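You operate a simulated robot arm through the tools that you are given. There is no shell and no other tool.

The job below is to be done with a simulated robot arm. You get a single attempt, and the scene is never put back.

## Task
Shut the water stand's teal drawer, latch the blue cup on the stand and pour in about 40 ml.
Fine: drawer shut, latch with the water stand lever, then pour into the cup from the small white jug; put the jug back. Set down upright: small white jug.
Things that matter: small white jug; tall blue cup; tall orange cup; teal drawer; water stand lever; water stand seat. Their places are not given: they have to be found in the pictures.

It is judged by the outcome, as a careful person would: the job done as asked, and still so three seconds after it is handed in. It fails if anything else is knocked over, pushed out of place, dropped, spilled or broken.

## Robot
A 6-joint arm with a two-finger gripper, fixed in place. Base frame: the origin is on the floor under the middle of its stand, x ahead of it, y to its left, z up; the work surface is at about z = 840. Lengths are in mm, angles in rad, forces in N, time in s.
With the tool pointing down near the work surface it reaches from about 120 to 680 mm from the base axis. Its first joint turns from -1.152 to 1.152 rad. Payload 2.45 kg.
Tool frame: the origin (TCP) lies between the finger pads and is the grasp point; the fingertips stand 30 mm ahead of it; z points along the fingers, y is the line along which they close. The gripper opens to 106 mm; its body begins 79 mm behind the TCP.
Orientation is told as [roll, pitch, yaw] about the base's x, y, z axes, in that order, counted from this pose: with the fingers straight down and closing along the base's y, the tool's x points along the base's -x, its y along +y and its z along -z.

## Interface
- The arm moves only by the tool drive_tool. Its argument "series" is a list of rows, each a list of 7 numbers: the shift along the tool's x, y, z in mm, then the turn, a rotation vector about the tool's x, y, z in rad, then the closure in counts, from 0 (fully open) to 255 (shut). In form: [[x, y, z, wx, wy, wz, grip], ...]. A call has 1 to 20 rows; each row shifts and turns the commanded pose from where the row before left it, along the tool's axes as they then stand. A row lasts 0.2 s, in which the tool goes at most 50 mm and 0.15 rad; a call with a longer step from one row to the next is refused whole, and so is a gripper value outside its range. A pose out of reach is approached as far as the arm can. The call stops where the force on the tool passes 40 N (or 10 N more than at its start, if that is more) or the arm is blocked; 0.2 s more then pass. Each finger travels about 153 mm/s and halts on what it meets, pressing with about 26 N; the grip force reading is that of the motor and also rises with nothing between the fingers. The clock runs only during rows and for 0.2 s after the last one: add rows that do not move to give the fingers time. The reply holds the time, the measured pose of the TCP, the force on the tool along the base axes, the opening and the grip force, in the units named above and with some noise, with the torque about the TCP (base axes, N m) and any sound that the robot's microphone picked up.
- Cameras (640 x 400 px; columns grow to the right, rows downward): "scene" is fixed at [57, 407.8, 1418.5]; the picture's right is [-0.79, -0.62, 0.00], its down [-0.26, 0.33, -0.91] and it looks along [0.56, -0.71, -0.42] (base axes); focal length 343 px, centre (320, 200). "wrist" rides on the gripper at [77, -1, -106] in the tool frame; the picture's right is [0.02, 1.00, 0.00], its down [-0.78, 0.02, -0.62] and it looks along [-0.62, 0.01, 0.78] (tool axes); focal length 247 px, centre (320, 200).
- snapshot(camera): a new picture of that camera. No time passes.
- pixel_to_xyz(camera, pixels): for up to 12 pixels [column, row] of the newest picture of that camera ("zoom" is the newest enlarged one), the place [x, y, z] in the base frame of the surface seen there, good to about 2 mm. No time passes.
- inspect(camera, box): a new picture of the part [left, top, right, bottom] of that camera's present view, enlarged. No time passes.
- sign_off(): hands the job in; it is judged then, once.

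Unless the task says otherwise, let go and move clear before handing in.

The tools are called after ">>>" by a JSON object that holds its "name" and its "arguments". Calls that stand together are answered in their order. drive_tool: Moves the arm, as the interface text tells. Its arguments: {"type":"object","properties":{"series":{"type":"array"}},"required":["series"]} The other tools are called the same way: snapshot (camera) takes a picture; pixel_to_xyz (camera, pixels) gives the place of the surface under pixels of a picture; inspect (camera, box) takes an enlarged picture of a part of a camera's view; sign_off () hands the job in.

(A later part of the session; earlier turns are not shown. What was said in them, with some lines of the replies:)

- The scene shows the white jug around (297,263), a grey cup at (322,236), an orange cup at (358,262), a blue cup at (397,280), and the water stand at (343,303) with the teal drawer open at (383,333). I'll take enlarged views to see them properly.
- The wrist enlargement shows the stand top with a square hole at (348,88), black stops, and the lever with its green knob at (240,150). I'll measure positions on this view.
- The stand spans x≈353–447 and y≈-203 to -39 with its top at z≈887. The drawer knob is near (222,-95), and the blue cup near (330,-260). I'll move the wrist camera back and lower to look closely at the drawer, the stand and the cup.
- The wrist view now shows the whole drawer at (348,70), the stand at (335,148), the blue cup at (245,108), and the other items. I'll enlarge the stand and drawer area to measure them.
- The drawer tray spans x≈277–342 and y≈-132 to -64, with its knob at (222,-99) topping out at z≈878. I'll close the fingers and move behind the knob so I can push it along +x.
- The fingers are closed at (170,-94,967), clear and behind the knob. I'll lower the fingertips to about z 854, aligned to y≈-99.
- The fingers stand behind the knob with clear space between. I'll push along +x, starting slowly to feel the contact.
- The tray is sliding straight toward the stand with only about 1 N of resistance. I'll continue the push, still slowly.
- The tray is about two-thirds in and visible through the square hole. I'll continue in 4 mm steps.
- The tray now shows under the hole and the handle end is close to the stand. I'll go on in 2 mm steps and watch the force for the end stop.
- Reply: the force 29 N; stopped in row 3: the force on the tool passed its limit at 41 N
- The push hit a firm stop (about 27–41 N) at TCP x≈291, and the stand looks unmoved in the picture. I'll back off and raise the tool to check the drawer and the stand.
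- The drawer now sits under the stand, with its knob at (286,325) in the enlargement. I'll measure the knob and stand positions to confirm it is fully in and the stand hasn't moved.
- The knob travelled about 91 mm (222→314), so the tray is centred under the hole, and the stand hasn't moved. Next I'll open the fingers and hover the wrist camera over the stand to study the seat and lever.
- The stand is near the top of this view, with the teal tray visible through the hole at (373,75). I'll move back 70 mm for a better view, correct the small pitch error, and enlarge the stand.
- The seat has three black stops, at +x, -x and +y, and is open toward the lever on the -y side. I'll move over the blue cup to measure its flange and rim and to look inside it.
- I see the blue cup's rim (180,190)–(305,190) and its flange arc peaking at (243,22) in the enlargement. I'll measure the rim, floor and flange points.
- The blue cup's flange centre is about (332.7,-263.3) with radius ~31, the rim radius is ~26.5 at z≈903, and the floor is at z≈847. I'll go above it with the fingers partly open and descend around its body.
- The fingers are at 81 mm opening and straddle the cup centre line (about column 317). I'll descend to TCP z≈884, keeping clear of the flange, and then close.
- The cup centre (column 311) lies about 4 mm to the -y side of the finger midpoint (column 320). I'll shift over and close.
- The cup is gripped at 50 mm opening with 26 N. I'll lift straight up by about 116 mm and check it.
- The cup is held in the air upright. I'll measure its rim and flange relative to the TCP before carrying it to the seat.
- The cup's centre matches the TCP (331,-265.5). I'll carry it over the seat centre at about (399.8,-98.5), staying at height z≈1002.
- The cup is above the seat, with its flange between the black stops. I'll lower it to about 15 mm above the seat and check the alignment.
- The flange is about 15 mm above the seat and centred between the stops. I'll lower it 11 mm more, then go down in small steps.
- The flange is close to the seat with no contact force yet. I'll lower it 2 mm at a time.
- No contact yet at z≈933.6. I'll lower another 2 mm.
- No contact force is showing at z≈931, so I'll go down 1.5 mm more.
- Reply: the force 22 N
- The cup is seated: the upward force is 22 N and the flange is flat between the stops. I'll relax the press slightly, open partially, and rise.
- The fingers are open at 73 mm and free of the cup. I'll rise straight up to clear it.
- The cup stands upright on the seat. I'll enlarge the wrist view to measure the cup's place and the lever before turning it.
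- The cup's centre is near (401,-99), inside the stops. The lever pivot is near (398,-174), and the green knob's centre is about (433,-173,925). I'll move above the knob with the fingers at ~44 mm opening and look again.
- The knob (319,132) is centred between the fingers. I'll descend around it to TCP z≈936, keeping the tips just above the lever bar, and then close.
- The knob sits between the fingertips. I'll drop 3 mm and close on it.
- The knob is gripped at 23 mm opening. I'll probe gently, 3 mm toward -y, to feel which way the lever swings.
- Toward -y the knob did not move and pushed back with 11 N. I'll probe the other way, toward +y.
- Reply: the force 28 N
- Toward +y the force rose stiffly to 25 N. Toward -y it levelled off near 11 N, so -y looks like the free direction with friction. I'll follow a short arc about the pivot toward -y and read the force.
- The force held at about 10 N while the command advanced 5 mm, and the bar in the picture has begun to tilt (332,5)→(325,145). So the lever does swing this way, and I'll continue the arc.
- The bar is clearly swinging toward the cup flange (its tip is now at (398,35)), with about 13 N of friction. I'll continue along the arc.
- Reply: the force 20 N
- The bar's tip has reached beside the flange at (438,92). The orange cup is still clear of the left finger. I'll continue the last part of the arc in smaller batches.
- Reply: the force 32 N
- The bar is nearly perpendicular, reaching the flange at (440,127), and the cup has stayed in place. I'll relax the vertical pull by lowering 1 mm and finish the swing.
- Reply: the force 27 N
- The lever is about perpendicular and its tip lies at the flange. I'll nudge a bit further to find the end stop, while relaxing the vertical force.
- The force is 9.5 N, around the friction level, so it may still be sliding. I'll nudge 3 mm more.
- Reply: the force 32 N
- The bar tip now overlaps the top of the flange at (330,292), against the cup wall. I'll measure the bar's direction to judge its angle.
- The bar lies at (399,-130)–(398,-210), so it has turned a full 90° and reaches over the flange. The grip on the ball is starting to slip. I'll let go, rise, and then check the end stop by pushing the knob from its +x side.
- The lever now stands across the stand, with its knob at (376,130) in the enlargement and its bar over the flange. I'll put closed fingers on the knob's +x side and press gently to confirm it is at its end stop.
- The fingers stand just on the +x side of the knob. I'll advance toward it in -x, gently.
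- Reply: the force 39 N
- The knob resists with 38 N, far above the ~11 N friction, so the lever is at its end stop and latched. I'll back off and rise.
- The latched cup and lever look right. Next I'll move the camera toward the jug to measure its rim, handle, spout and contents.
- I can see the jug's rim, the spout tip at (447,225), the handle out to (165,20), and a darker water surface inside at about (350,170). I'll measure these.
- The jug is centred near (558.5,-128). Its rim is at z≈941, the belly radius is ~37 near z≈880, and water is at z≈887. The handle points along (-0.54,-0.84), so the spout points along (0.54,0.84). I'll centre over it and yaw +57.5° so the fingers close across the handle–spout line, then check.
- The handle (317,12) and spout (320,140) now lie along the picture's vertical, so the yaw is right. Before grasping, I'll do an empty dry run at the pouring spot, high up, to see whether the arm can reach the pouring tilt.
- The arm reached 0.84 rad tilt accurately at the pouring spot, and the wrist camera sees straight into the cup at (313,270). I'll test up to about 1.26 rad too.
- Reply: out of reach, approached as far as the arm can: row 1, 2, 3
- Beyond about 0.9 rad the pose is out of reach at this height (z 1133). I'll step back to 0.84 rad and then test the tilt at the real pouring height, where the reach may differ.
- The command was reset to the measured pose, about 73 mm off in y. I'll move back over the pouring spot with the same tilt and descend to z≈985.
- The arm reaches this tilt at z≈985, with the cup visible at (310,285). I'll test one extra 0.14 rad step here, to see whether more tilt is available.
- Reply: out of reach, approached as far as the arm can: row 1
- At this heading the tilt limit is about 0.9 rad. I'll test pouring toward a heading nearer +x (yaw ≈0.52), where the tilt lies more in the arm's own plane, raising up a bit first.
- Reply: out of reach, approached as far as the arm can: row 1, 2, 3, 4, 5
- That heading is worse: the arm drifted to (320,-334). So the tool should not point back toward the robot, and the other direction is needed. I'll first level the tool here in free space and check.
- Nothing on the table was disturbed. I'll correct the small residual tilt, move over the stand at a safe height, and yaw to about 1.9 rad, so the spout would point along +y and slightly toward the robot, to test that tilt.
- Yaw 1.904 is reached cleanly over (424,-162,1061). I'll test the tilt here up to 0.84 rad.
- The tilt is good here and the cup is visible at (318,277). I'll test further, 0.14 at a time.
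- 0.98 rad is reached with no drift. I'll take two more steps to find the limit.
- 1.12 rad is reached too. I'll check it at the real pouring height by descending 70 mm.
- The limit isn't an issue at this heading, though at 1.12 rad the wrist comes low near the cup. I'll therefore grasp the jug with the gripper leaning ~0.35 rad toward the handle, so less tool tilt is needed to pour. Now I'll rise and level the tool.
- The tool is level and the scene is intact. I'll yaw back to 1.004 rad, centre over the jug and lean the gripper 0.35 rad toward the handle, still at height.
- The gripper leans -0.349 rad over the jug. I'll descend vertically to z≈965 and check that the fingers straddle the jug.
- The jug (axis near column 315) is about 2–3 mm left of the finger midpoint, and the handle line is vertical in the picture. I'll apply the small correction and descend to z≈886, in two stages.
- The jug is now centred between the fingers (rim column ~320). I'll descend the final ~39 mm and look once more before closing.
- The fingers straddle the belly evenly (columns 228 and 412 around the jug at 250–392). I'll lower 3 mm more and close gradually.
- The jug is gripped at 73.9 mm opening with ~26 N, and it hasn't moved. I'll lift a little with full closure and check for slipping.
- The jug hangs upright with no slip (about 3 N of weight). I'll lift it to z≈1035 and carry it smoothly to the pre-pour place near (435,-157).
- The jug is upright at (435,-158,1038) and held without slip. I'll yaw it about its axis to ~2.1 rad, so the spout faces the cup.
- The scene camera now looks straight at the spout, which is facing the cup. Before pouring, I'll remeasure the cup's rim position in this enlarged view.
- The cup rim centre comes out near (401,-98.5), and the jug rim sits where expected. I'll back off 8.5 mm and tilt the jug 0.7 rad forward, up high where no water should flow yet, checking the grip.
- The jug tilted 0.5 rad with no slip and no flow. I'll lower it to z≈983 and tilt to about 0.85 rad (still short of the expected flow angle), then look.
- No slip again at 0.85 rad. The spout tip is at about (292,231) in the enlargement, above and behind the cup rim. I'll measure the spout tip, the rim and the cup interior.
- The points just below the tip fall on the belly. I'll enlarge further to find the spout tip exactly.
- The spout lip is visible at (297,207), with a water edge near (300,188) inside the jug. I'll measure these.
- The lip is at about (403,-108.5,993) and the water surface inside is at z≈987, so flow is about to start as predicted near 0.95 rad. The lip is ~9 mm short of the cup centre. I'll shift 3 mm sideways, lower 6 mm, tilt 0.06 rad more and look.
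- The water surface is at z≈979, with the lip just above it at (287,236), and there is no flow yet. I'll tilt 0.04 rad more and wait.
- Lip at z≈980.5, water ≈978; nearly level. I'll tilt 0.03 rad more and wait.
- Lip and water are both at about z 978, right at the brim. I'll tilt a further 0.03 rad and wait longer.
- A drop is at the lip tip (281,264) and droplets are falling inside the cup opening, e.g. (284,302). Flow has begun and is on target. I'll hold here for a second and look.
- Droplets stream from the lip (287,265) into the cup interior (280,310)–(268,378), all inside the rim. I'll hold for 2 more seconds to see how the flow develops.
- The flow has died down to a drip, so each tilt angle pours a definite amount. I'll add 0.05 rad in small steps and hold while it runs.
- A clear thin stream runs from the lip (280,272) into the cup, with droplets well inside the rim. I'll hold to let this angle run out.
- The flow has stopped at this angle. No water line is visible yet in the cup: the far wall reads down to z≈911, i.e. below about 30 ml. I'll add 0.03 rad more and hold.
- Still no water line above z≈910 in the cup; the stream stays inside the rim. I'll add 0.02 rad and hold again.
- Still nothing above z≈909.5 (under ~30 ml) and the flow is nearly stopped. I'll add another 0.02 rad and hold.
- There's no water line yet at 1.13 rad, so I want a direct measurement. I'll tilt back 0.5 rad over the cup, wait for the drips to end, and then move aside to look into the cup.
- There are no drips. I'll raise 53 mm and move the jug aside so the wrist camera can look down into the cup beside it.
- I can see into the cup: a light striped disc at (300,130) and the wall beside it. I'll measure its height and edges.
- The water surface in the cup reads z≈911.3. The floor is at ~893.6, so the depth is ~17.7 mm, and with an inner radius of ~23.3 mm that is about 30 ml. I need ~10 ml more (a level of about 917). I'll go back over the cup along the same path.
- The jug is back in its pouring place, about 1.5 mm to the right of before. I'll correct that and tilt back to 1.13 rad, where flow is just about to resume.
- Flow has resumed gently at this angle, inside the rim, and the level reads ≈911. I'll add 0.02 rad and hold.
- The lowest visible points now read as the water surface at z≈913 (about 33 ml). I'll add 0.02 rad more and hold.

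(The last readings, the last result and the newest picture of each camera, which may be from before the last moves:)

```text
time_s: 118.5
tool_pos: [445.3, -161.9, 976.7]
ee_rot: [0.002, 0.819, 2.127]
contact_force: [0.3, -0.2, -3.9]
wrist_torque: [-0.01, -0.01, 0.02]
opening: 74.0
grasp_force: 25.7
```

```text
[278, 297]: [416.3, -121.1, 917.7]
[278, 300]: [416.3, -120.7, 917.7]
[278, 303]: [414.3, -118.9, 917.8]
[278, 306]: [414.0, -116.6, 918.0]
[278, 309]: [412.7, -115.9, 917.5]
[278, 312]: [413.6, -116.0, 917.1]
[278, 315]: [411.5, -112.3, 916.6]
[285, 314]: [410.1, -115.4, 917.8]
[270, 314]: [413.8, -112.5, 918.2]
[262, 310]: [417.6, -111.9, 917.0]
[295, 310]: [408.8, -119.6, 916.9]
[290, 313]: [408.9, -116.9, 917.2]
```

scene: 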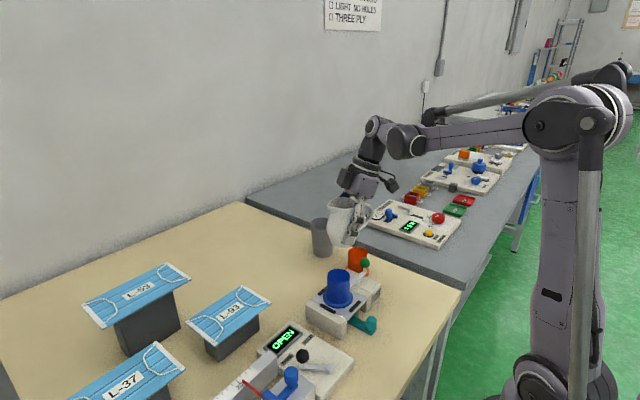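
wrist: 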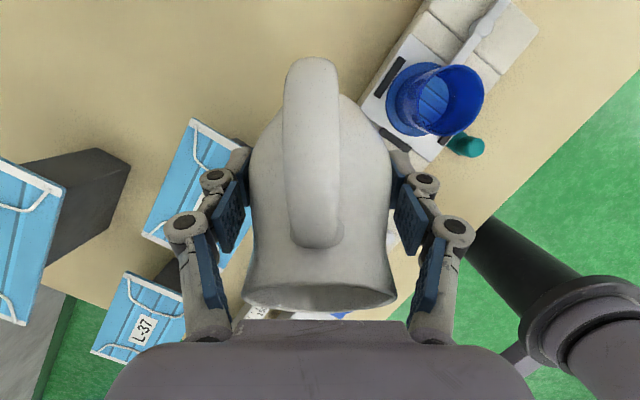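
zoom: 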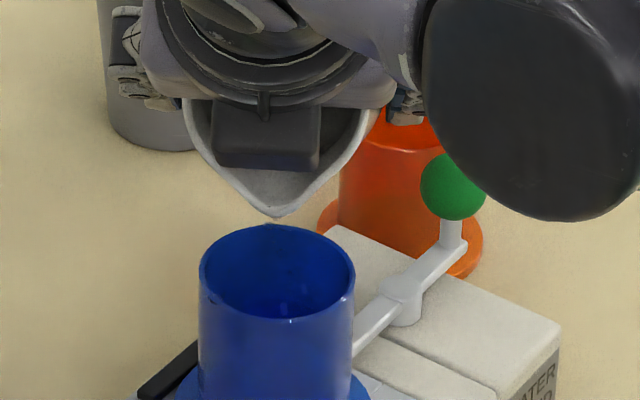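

The cup level now reads z≈917.4, a depth of ~23.8 mm, which is about 40 ml. I'll stop by tilting the jug back over the cup and waiting for drips.

>>> {"name": "drive_tool", "arguments": {"series": [[0, 0, 0, 0, -0.1, 0, 255], [0, 0, 0, 0, -0.11, 0, 255], [0, 0, 0, 0, -0.11, 0, 255], [0, 0, 0, 0, -0.11, 0, 255], [0, 0, 0, 0, -0.11, 0, 255], [0, 0, 0, 0, 0, 0, 255], [0, 0, 0, 0, 0, 0, 255], [0, 0, 0, 0, 0, 0, 255], [0, 0, 0, 0, 0, 0, 255], [0, 0, 0, 0, 0, 0, 255], [0, 0, 0, 0, 0, 0, 255]]}}

>>> {"name": "inspect", "arguments": {"camera": "scene", "box": [300, 210, 390, 310]}}

>>> {"name": "inspect", "arguments": {"camera": "scene", "box": [315, 235, 375, 295]}}

>>> {"name": "pixel_to_xyz", "arguments": {"camera": "zoom", "pixels": [[278, 290], [278, 297], [278, 300], [278, 303], [278, 306], [278, 309], [278, 312], [278, 315], [285, 314], [270, 314], [262, 310], [295, 310]]}}

```text
time_s: 120.9
tool_pos: [444.1, -160.9, 976.4]
ee_rot: [0.0, 0.279, 2.128]
contact_force: [-0.5, 0.4, -3.9]
wrist_torque: [-0.02, -0.01, -0.04]
opening: 73.5
grasp_force: 26.4
```

```text
4.00 times, centred on (345, 260) of scene
```

zoom: 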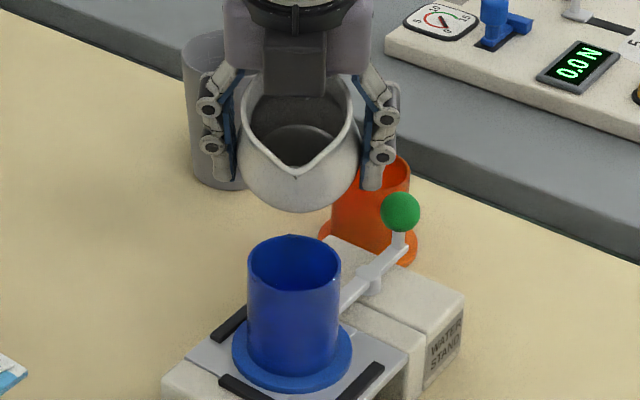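

```text
6.67 times, centred on (345, 265) of scene
```

zoom: 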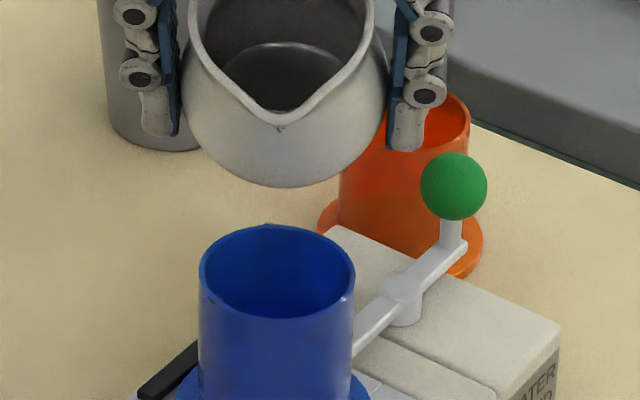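

```text
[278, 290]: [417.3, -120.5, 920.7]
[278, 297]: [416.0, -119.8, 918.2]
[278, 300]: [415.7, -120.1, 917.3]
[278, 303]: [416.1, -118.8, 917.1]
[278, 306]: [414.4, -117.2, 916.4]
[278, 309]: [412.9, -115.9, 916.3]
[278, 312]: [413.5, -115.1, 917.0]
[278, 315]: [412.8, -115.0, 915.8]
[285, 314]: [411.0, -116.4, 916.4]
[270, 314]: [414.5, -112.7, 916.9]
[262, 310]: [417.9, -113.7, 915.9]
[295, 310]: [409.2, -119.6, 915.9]
```

The level has settled at z≈916.5 (about 38–40 ml). A tiny drop hangs at the lip (280,127), so I'll hold over the cup a little longer and see whether it falls.

>>> {"name": "drive_tool", "arguments": {"series": [[0, 0, 0, 0, 0, 0, 255], [0, 0, 0, 0, 0, 0, 255], [0, 0, 0, 0, 0, 0, 255], [0, 0, 0, 0, 0, 0, 255], [0, 0, 0, 0, 0, 0, 255], [0, 0, 0, 0, 0, 0, 255], [0, 0, 0, 0, 0, 0, 255], [0, 0, 0, 0, 0, 0, 255], [0, 0, 0, 0, 0, 0, 255], [0, 0, 0, 0, 0, 0, 255]]}}

>>> {"name": "inspect", "arguments": {"camera": "scene", "box": [315, 235, 375, 275]}}

```text
time_s: 123.1
tool_pos: [445.2, -161.1, 977.8]
ee_rot: [0.001, 0.278, 2.13]
contact_force: [0.7, 0.5, -2.3]
wrist_torque: [0.0, 0.02, -0.02]
opening: 73.9
grasp_force: 25.7
```

```text
10.00 times, centred on (345, 255) of scene
```

zoom: 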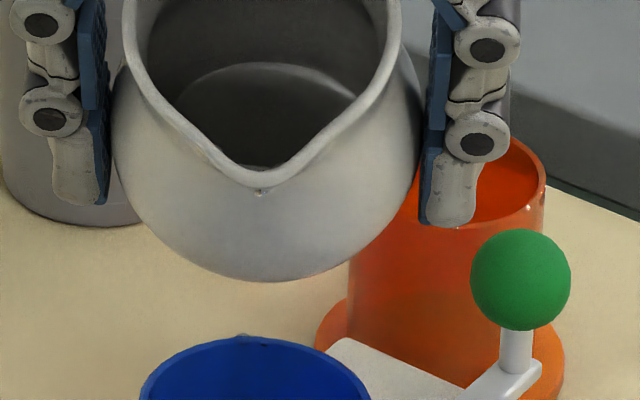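

The drop (260,190) is just clinging under the lip. I'll raise the jug, keep the lip above the cup, and bring the jug fully upright there, so that anything that falls lands in the cup.

>>> {"name": "drive_tool", "arguments": {"series": [[7.6, 0, -26.5, 0, 0, 0, 255], [7.6, 0, -26.5, 0, 0, 0, 255], [-16.8, 0, -4.85, 0, 0, 0, 255], [-16.8, 0, -4.85, 0, 0, 0, 255], [0, 0, 0, 0, -0.06, 0, 255], [0, 0, 0, 0, -0.1, 0, 255], [0, 0, 0, 0, -0.1, 0, 255], [0, 0, 0, 0, -0.1, 0, 255], [0, 0, 0, 0, -0.1, 0, 255], [0, 0, 0, 0, -0.1, 0, 255], [0, 0, 0, 0, -0.07, 0, 255], [0, 0, 0, 0, 0, 0, 255], [0, 0, 0, 0, 0, 0, 255], [0, 0, 0, 0, 0, 0, 255], [0, 0, 0, 0, 0, 0, 255], [0, 0, 0, 0, 0, 0, 255]]}}

>>> {"name": "inspect", "arguments": {"camera": "scene", "box": [290, 190, 400, 310]}}

>>> {"name": "snapshot", "arguments": {"camera": "wrist"}}

```text
time_s: 126.5
tool_pos: [426.1, -131.3, 1031.6]
ee_rot: [0.002, -0.35, 2.126]
contact_force: [-0.5, 0.5, -3.6]
wrist_torque: [0.02, 0.02, 0.01]
opening: 74.0
grasp_force: 26.4
```

```text
3.33 times, centred on (345, 250) of scene
```

zoom: 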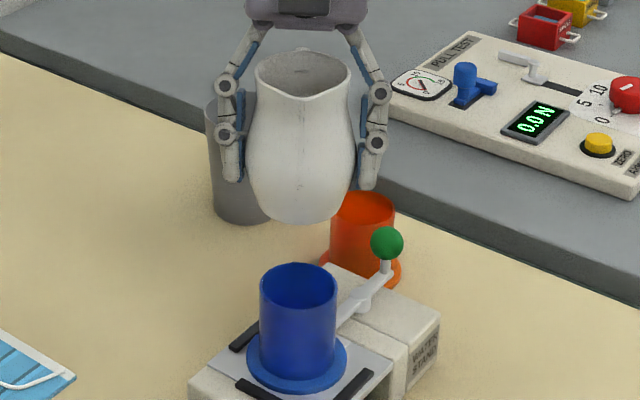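

```text
taken
```

wrist: 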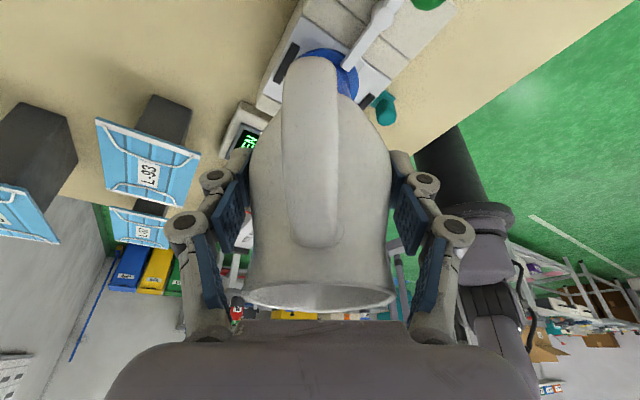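

The jug is upright and nothing is dripping. I'll yaw it back to its original heading here, and then use the wrist camera to recheck the cup level.

>>> {"name": "drive_tool", "arguments": {"series": [[0, 0, 0, 0.0171, 0, 0.047, 255], [0, 0, 0, 0.0343, 0, 0.0939, 255], [0, 0, 0, 0.0343, 0, 0.0939, 255], [0, 0, 0, 0.0343, 0, 0.0939, 255], [0, 0, 0, 0.0343, 0, 0.0939, 255], [0, 0, 0, 0.0343, 0, 0.0939, 255], [0, 0, 0, 0.0343, 0, 0.0939, 255], [0, 0, 0, 0.0343, 0, 0.0939, 255], [0, 0, 0, 0.0343, 0, 0.0939, 255], [0, 0, 0, 0.0343, 0, 0.0939, 255], [0, 0, 0, 0.0343, 0, 0.0939, 255], [0, 0, 0, 0.0252, 0, 0.069, 255], [0, 0, 0, 0, 0, 0, 255], [0, 0, 0, 0, 0, 0, 255]]}}

>>> {"name": "snapshot", "arguments": {"camera": "wrist"}}

```text
time_s: 129.5
tool_pos: [426.0, -133.4, 1032.2]
ee_rot: [0.002, -0.349, 1.004]
contact_force: [-0.8, -0.4, -3.8]
wrist_torque: [0.02, 0.0, -0.01]
opening: 73.9
grasp_force: 26.1
```

```text
taken
```

wrist: 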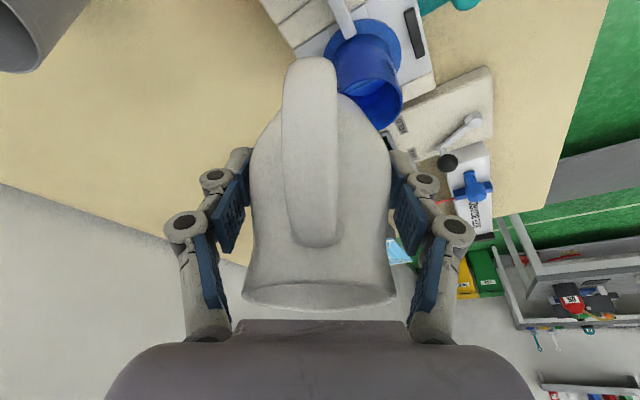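

The cup is partly hidden by the jug at (375,85). I'll shift the jug 60 mm sideways toward home, so the cup shows fully beside it.

>>> {"name": "drive_tool", "arguments": {"series": [[0, -10, 0, 0, 0, 0, 255], [0, -20, 0, 0, 0, 0, 255], [0, -20, 0, 0, 0, 0, 255], [0, -10, 0, 0, 0, 0, 255], [0, 0, 0, 0, 0, 0, 255]]}}

>>> {"name": "inspect", "arguments": {"camera": "wrist", "box": [370, 20, 510, 150]}}

```text
time_s: 130.7
tool_pos: [477.9, -165.8, 1031.7]
ee_rot: [0.002, -0.347, 1.003]
contact_force: [0.8, 0.4, -3.7]
wrist_torque: [0.01, 0.02, -0.01]
opening: 73.8
grasp_force: 26.5
```

```text
3.08 times, centred on (440, 85) of wrist
```

zoom: 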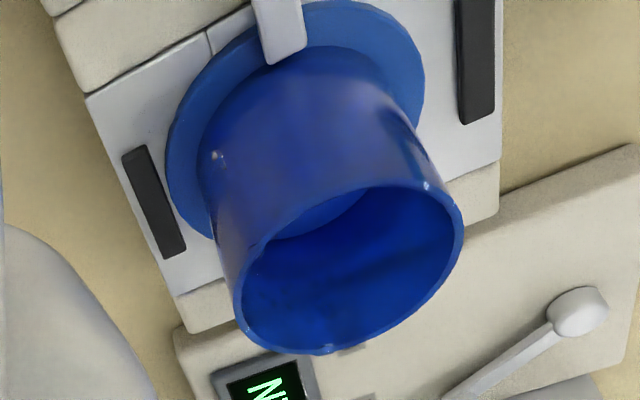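

The bar tip rests over the flange at (283,50), and the water surface shows at about (315,212). I'll measure the level here, and two tiny beads at (217,155) and (327,347).

>>> {"name": "pixel_to_xyz", "arguments": {"camera": "zoom", "pixels": [[310, 215], [330, 205], [290, 225], [345, 198], [320, 215], [300, 222], [335, 210], [315, 222], [325, 218], [217, 155], [327, 347]]}}

```text
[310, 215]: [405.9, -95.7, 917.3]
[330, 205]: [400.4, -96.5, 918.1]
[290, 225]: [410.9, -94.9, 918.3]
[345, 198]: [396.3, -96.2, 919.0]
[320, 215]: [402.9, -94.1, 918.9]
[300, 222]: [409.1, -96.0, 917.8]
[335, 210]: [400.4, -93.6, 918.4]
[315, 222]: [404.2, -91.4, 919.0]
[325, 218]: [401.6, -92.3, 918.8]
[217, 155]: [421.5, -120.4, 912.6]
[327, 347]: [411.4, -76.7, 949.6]
```

This view gives a level of ~918.4, against 916.5 from the scene view; the mean of ~917.5 is about 40 ml. Now I'll carry the jug back above its original place near (559.5,-129).

>>> {"name": "drive_tool", "arguments": {"series": [[-7, -5, 2.55, 0, 0, 0, 255], [-14, -10, 5.1, 0, 0, 0, 255], [-14, -10, 5.1, 0, 0, 0, 255], [-14, -10, 5.1, 0, 0, 0, 255], [-14, -10, 5.1, 0, 0, 0, 255], [-6.8, -5.1, 2.55, 0, 0, 0, 255], [0, 0, 0, 0, 0, 0, 255], [0, 0, 0, 0, 0, 0, 255]]}}

>>> {"name": "drive_tool", "arguments": {"series": [[0, 0, 0, 0, 0, 0, 255], [0, 0, 0, 0, 0, 0, 255]]}}

>>> {"name": "inspect", "arguments": {"camera": "scene", "box": [240, 150, 400, 310]}}

```text
time_s: 132.5
tool_pos: [560.7, -127.6, 1031.5]
ee_rot: [0.002, -0.349, 1.004]
contact_force: [0.4, -0.3, -2.9]
wrist_torque: [0.03, -0.01, -0.03]
opening: 73.5
grasp_force: 26.0
```

```text
time_s: 133.1
tool_pos: [561.3, -128.1, 1030.4]
ee_rot: [0.002, -0.349, 1.004]
contact_force: [0.1, 0.2, -2.9]
wrist_torque: [0.0, -0.02, -0.02]
opening: 73.9
grasp_force: 25.8
```

```text
2.50 times, centred on (320, 230) of scene
```

zoom: 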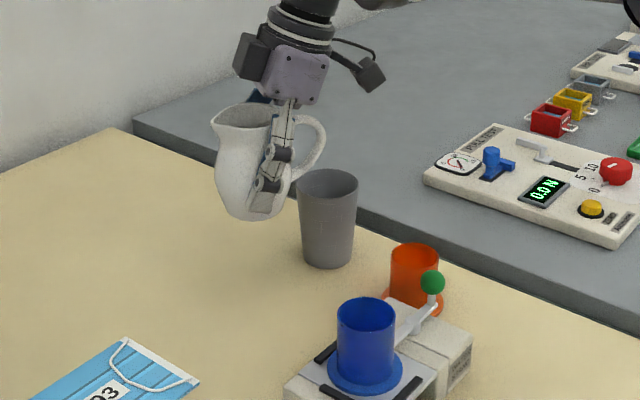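

The jug is upright above its original place. I'll lower it vertically to about 15 mm above the table and check.

>>> {"name": "drive_tool", "arguments": {"series": [[5.8, 0.5, 14.1, 0, 0, 0, 255], [10.3, 0, 28.2, 0, 0, 0, 255], [10.3, 0, 28.2, 0, 0, 0, 255], [10.3, 0, 28.2, 0, 0, 0, 255], [8.6, 0, 23.5, 0, 0, 0, 255], [0, 0, 0, 0, 0, 0, 255], [0, 0, 0, 0, 0, 0, 255]]}}

>>> {"name": "inspect", "arguments": {"camera": "scene", "box": [250, 200, 370, 310]}}

>>> {"name": "snapshot", "arguments": {"camera": "wrist"}}

```text
time_s: 134.7
tool_pos: [556.9, -127.8, 902.5]
ee_rot: [0.003, -0.348, 1.003]
contact_force: [0.0, -0.1, -3.4]
wrist_torque: [-0.01, 0.02, 0.02]
opening: 74.1
grasp_force: 26.3
```

```text
3.64 times, centred on (310, 255) of scene
```

zoom: 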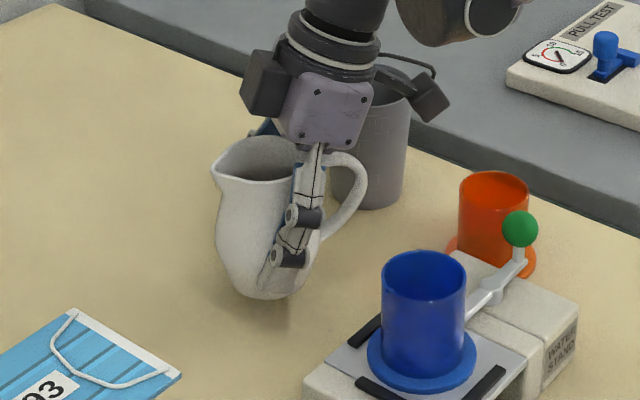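

```text
taken
```

wrist: 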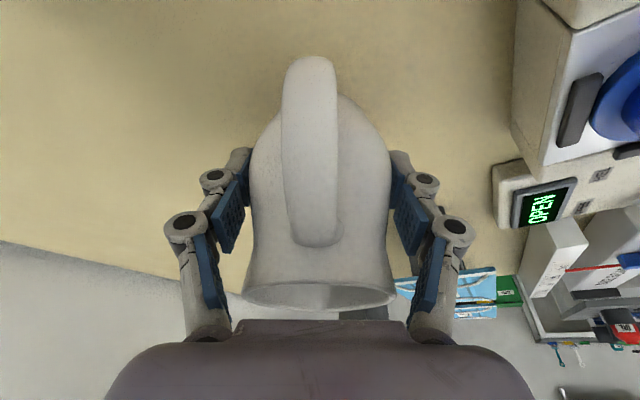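

The jug is about 18 mm above the table and upright, with the same appearance in the grip as at pickup. I'll lower another 13 mm with a 1.5 mm correction.

>>> {"name": "drive_tool", "arguments": {"series": [[2.0, -1, 7, 0, 0, 0, 255], [1.7, 0, 5.2, 0, 0, 0, 255], [0, 0, 0, 0, 0, 0, 255], [0, 0, 0, 0, 0, 0, 255]]}}

>>> {"name": "inspect", "arguments": {"camera": "scene", "box": [250, 200, 370, 310]}}

```text
time_s: 135.7
tool_pos: [557.9, -127.3, 890.1]
ee_rot: [0.002, -0.347, 1.004]
contact_force: [-1.0, -0.2, -4.0]
wrist_torque: [0.03, -0.01, 0.01]
opening: 73.9
grasp_force: 25.8
```

```text
3.64 times, centred on (310, 255) of scene
```

zoom: 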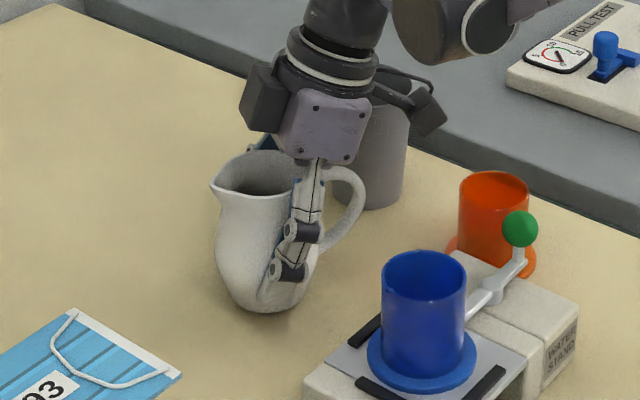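

The base is about 5 mm above the table. I'll lower 2.5 mm and read the force.

>>> {"name": "drive_tool", "arguments": {"series": [[0.86, 0, 2.35, 0, 0, 0, 255], [0, 0, 0, 0, 0, 0, 255]]}}

```text
time_s: 136.3
tool_pos: [558.9, -128.0, 888.5]
ee_rot: [0.0, -0.349, 1.003]
contact_force: [-0.5, 0.3, -3.4]
wrist_torque: [-0.01, -0.03, 0.02]
opening: 73.6
grasp_force: 25.3
```

No contact yet. I'll lower another 2 mm.

>>> {"name": "drive_tool", "arguments": {"series": [[0.69, 0, 1.88, 0, 0, 0, 255], [0, 0, 0, 0, 0, 0, 255]]}}

```text
time_s: 136.9
tool_pos: [557.4, -128.7, 884.7]
ee_rot: [0.003, -0.348, 1.004]
contact_force: [-0.3, 0.5, -3.4]
wrist_torque: [0.02, -0.02, -0.01]
opening: 73.8
grasp_force: 25.7
```

Still only the jug's weight (-3.4 N). I'll lower 1.2 mm at a time now.

>>> {"name": "drive_tool", "arguments": {"series": [[0.41, 0, 1.13, 0, 0, 0, 255], [0, 0, 0, 0, 0, 0, 255]]}}

```text
time_s: 137.5
tool_pos: [558.8, -128.3, 884.6]
ee_rot: [0.002, -0.351, 1.004]
contact_force: [-3.4, -0.7, 12.9]
wrist_torque: [-0.3, 0.12, -0.03]
opening: 74.2
grasp_force: 26.3
```

The base has touched down (+13 N). I'll ease off half a millimetre and check that the jug looks flat before letting go.

>>> {"name": "drive_tool", "arguments": {"series": [[-0.14, 0, -0.38, 0, 0, 0, 255], [0, 0, 0, 0, 0, 0, 255]]}}

>>> {"name": "inspect", "arguments": {"camera": "scene", "box": [250, 215, 350, 305]}}

>>> {"name": "snapshot", "arguments": {"camera": "wrist"}}

```text
time_s: 138.1
tool_pos: [559.7, -127.3, 884.1]
ee_rot: [0.001, -0.349, 1.006]
contact_force: [-3.5, 2.3, 7.8]
wrist_torque: [-0.02, 0.17, -0.02]
opening: 73.8
grasp_force: 25.6
```

```text
4.44 times, centred on (300, 260) of scene
```

zoom: 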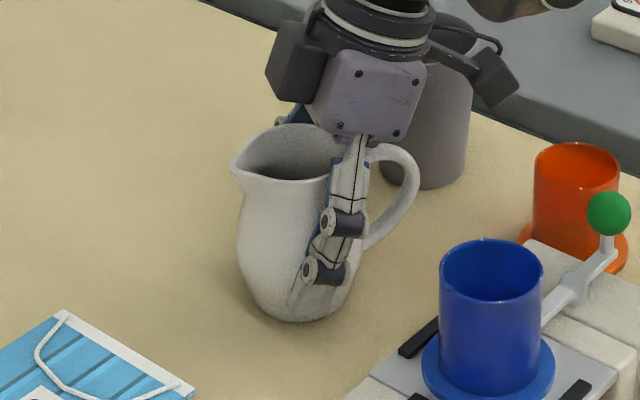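

```text
taken
```

wrist: 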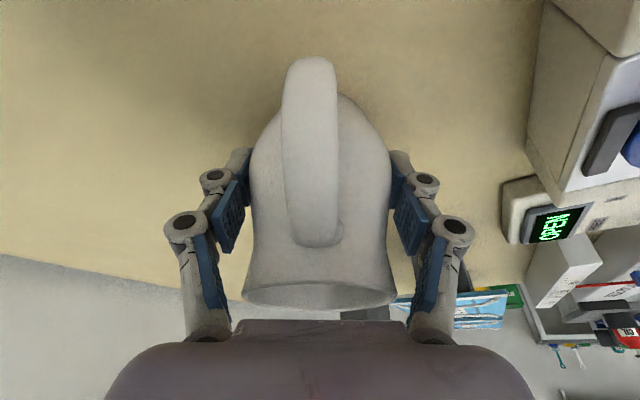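

The jug sits flat on the table at its original place. I'll open the fingers gradually.

>>> {"name": "drive_tool", "arguments": {"series": [[0, 0, 0, 0, 0, 0, 90], [0, 0, 0, 0, 0, 0, 72], [0, 0, 0, 0, 0, 0, 60], [0, 0, 0, 0, 0, 0, 40], [0, 0, 0, 0, 0, 0, 20], [0, 0, 0, 0, 0, 0, 0], [0, 0, 0, 0, 0, 0, 0]]}}

>>> {"name": "inspect", "arguments": {"camera": "scene", "box": [250, 215, 350, 305]}}

>>> {"name": "snapshot", "arguments": {"camera": "wrist"}}

```text
time_s: 139.7
tool_pos: [559.9, -127.5, 884.3]
ee_rot: [0.002, -0.349, 1.005]
contact_force: [-0.6, 0.2, 0.1]
wrist_torque: [0.01, 0.01, -0.01]
opening: 105.9
grasp_force: 0.1
```

```text
4.44 times, centred on (300, 260) of scene
```

zoom: 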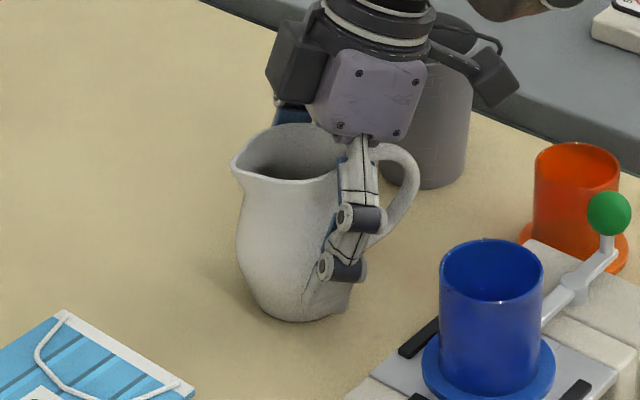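

```text
taken
```

wrist: 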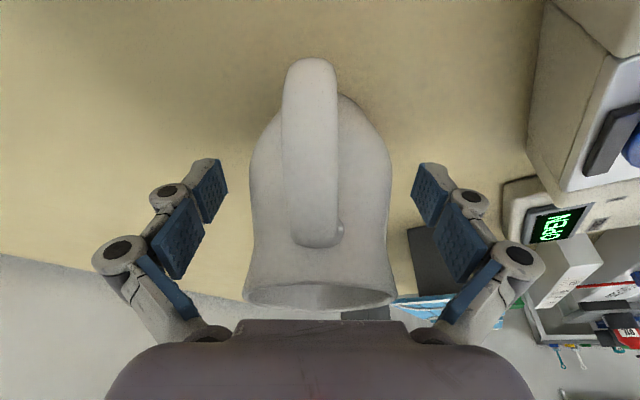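

The fingers are open and free, and the jug stands upright. I'll rise straight up, clear of it.

>>> {"name": "drive_tool", "arguments": {"series": [[-5.1, 0, -14.1, 0, 0, 0, 0], [-10.3, 0, -28.2, 0, 0, 0, 0], [-13.7, 0, -37.6, 0, 0, 0, 0], [-13.7, 0, -37.6, 0, 0, 0, 0], [-13.7, 0, -37.6, 0, 0, 0, 0], [-13.7, 0, -37.6, 0, 0, 0, 0], [0, 0, 0, 0, 0, 0, 0]]}}

>>> {"name": "snapshot", "arguments": {"camera": "scene"}}

>>> {"name": "snapshot", "arguments": {"camera": "wrist"}}

>>> {"name": "inspect", "arguments": {"camera": "scene", "box": [260, 220, 420, 340]}}

```text
time_s: 141.3
tool_pos: [560.3, -131.5, 1091.1]
ee_rot: [0.0, -0.35, 1.004]
contact_force: [-0.9, 0.2, -0.2]
wrist_torque: [-0.03, 0.01, 0.0]
opening: 106.0
grasp_force: 0.1
```

```text
taken
```

scene: 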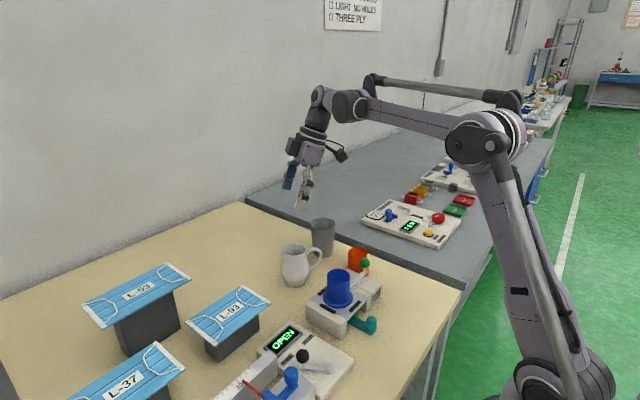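

```text
taken
```

wrist: 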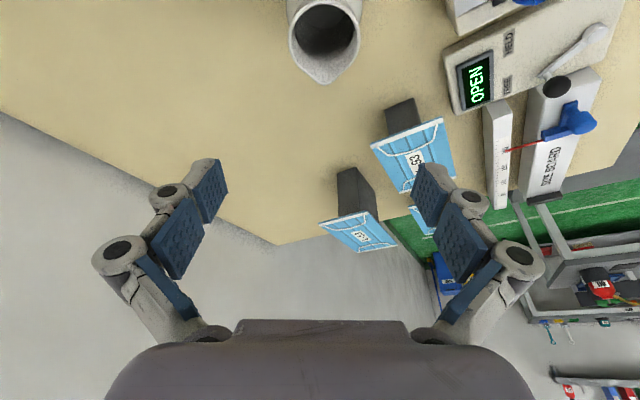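

```text
3.33 times, centred on (340, 280) of scene
```

zoom: 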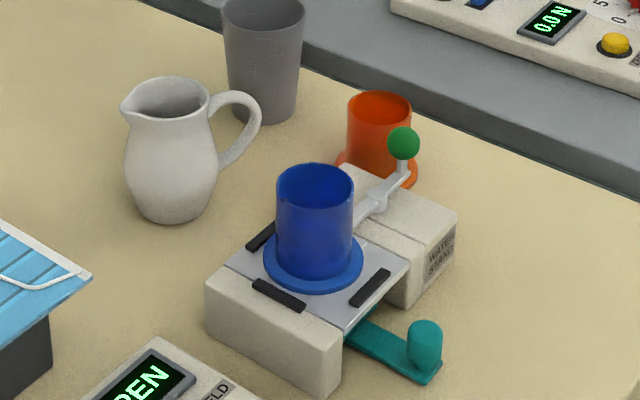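

Everything looks in order. As a last check I'll level the tool and move above the cup at a safe height, to verify the water level and the drawer and look for spills.

>>> {"name": "drive_tool", "arguments": {"series": [[0, 0, 0, 0, 0.1167, 0, 0], [0, 0, 0, 0, 0.1167, 0, 0], [0, 0, 0, 0, 0.1167, 0, 0], [10.35, 34.9, 0, 0, 0, 0, 0], [10.35, 34.9, 0, 0, 0, 0, 0], [10.35, 34.9, 0, 0, 0, 0, 0], [10.35, 34.9, 0, 0, 0, 0, 0], [0, 0, 0, 0, 0, 0, 0]]}}

>>> {"name": "snapshot", "arguments": {"camera": "wrist"}}

>>> {"name": "inspect", "arguments": {"camera": "wrist", "box": [240, 20, 400, 170]}}

```text
time_s: 143.1
tool_pos: [419.5, -90.2, 1089.4]
ee_rot: [0.0, 0.0, 1.003]
contact_force: [-0.3, 0.8, -0.5]
wrist_torque: [0.05, -0.01, -0.01]
opening: 106.2
grasp_force: 0.1
```

```text
taken
```

wrist: 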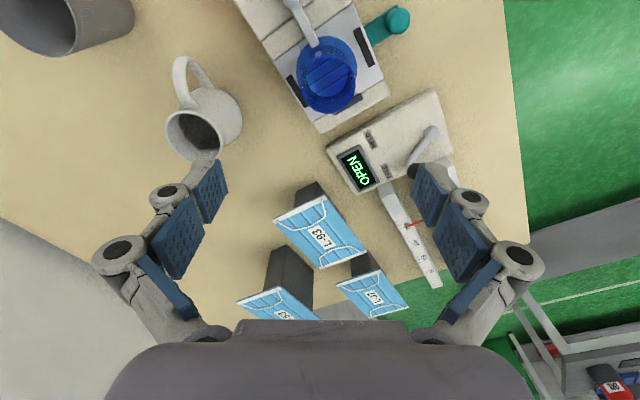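

```text
2.67 times, centred on (320, 95) of wrist
```

zoom: 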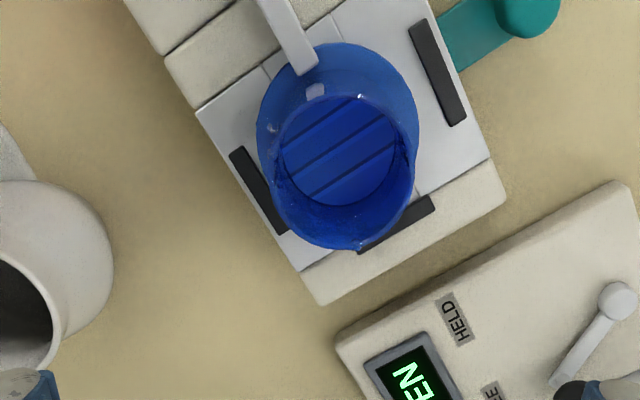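

I can look straight into the cup: the water disc is at (340,150), and there are no wet marks on the table. I'll measure the surface once more.

>>> {"name": "pixel_to_xyz", "arguments": {"camera": "zoom", "pixels": [[340, 150], [310, 150], [370, 150], [340, 120], [340, 185], [320, 130], [365, 170], [330, 170], [355, 135], [345, 200], [300, 165], [380, 135]]}}

>>> {"name": "pixel_to_xyz", "arguments": {"camera": "wrist", "pixels": [[397, 18], [375, 30], [203, 130], [180, 65], [330, 80]]}}

>>> {"name": "inspect", "arguments": {"camera": "scene", "box": [310, 250, 400, 340]}}

```text
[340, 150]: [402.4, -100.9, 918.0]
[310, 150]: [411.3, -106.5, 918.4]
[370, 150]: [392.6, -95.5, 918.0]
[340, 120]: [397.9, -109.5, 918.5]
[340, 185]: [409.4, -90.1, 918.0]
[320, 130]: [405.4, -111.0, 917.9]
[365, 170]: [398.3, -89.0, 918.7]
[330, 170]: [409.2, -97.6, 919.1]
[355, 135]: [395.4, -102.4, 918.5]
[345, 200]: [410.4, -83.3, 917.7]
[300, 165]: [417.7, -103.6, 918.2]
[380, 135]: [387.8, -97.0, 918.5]
```

```text
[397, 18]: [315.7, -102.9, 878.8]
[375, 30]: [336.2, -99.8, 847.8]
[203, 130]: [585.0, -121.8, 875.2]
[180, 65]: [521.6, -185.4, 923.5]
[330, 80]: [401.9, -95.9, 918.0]
```

```text
4.44 times, centred on (355, 295) of scene
```

zoom: 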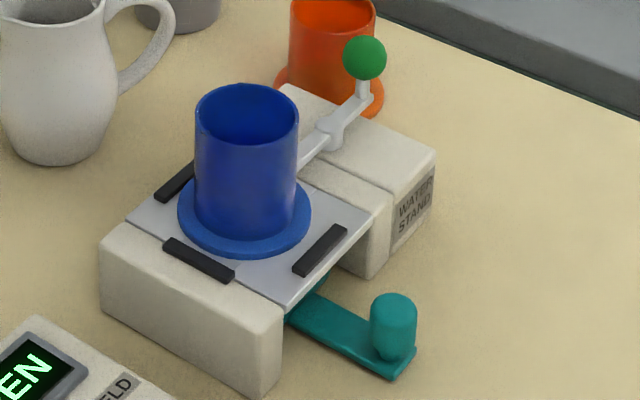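

The surface reads z≈918.3, a depth of ~24.7 mm and about 41 ml. The drawer knob is still at x≈315 (shut), the lever is latched, and the jug stands at its place. I'll raise the arm clear.

>>> {"name": "drive_tool", "arguments": {"series": [[0, 0, -35, 0, 0, 0, 0], [0, 0, -40, 0, 0, 0, 0], [0, 0, -40, 0, 0, 0, 0], [0, 0, 0, 0, 0, 0, 0]]}}

>>> {"name": "snapshot", "arguments": {"camera": "scene"}}

```text
time_s: 144.1
tool_pos: [419.6, -90.0, 1204.7]
ee_rot: [0.003, 0.0, 1.005]
contact_force: [0.6, 0.1, 0.1]
wrist_torque: [0.02, -0.01, -0.04]
opening: 105.9
grasp_force: 0.0
```

```text
taken
```

scene: 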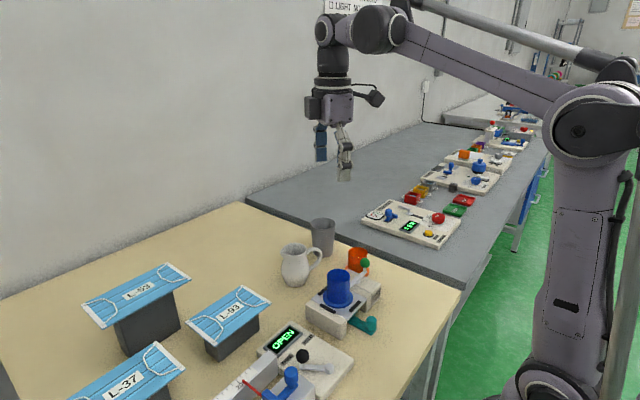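

The final picture shows the drawer shut, the blue cup latched on the stand at (338,288), the jug back and upright at (297,265), and the other items in their original places. The arm is clear at z≈1205, so I'm handing in the job.

>>> {"name": "sign_off", "arguments": {}}

```text
The job is handed in.
```

The job is done and handed in: the drawer is shut, the blue cup is latched on the stand, and it holds about 41 ml.

- **Drawer:** pushed in about 91 mm until it met a firm stop, with the tray under the seat's hole. The stand did not move.
- **Cup and latch:** the blue cup sits between the three black stops. The lever is turned a full 90° to its end stop, and its bar reaches over the cup's flange.
- **Pour:** my readings of the final water level put the pour between about 39 and 43 ml, since I could only estimate the cup's inner width and floor height.
- **Jug:** set down upright within a few millimetres of where it started. The gripper let go and the arm is raised clear.
- **Stray drops:** I saw two tiny beads of water on the cup, one on the outer wall and one on the rim. I saw no wet marks on the table.

The orange cup and the other items on the table look undisturbed.
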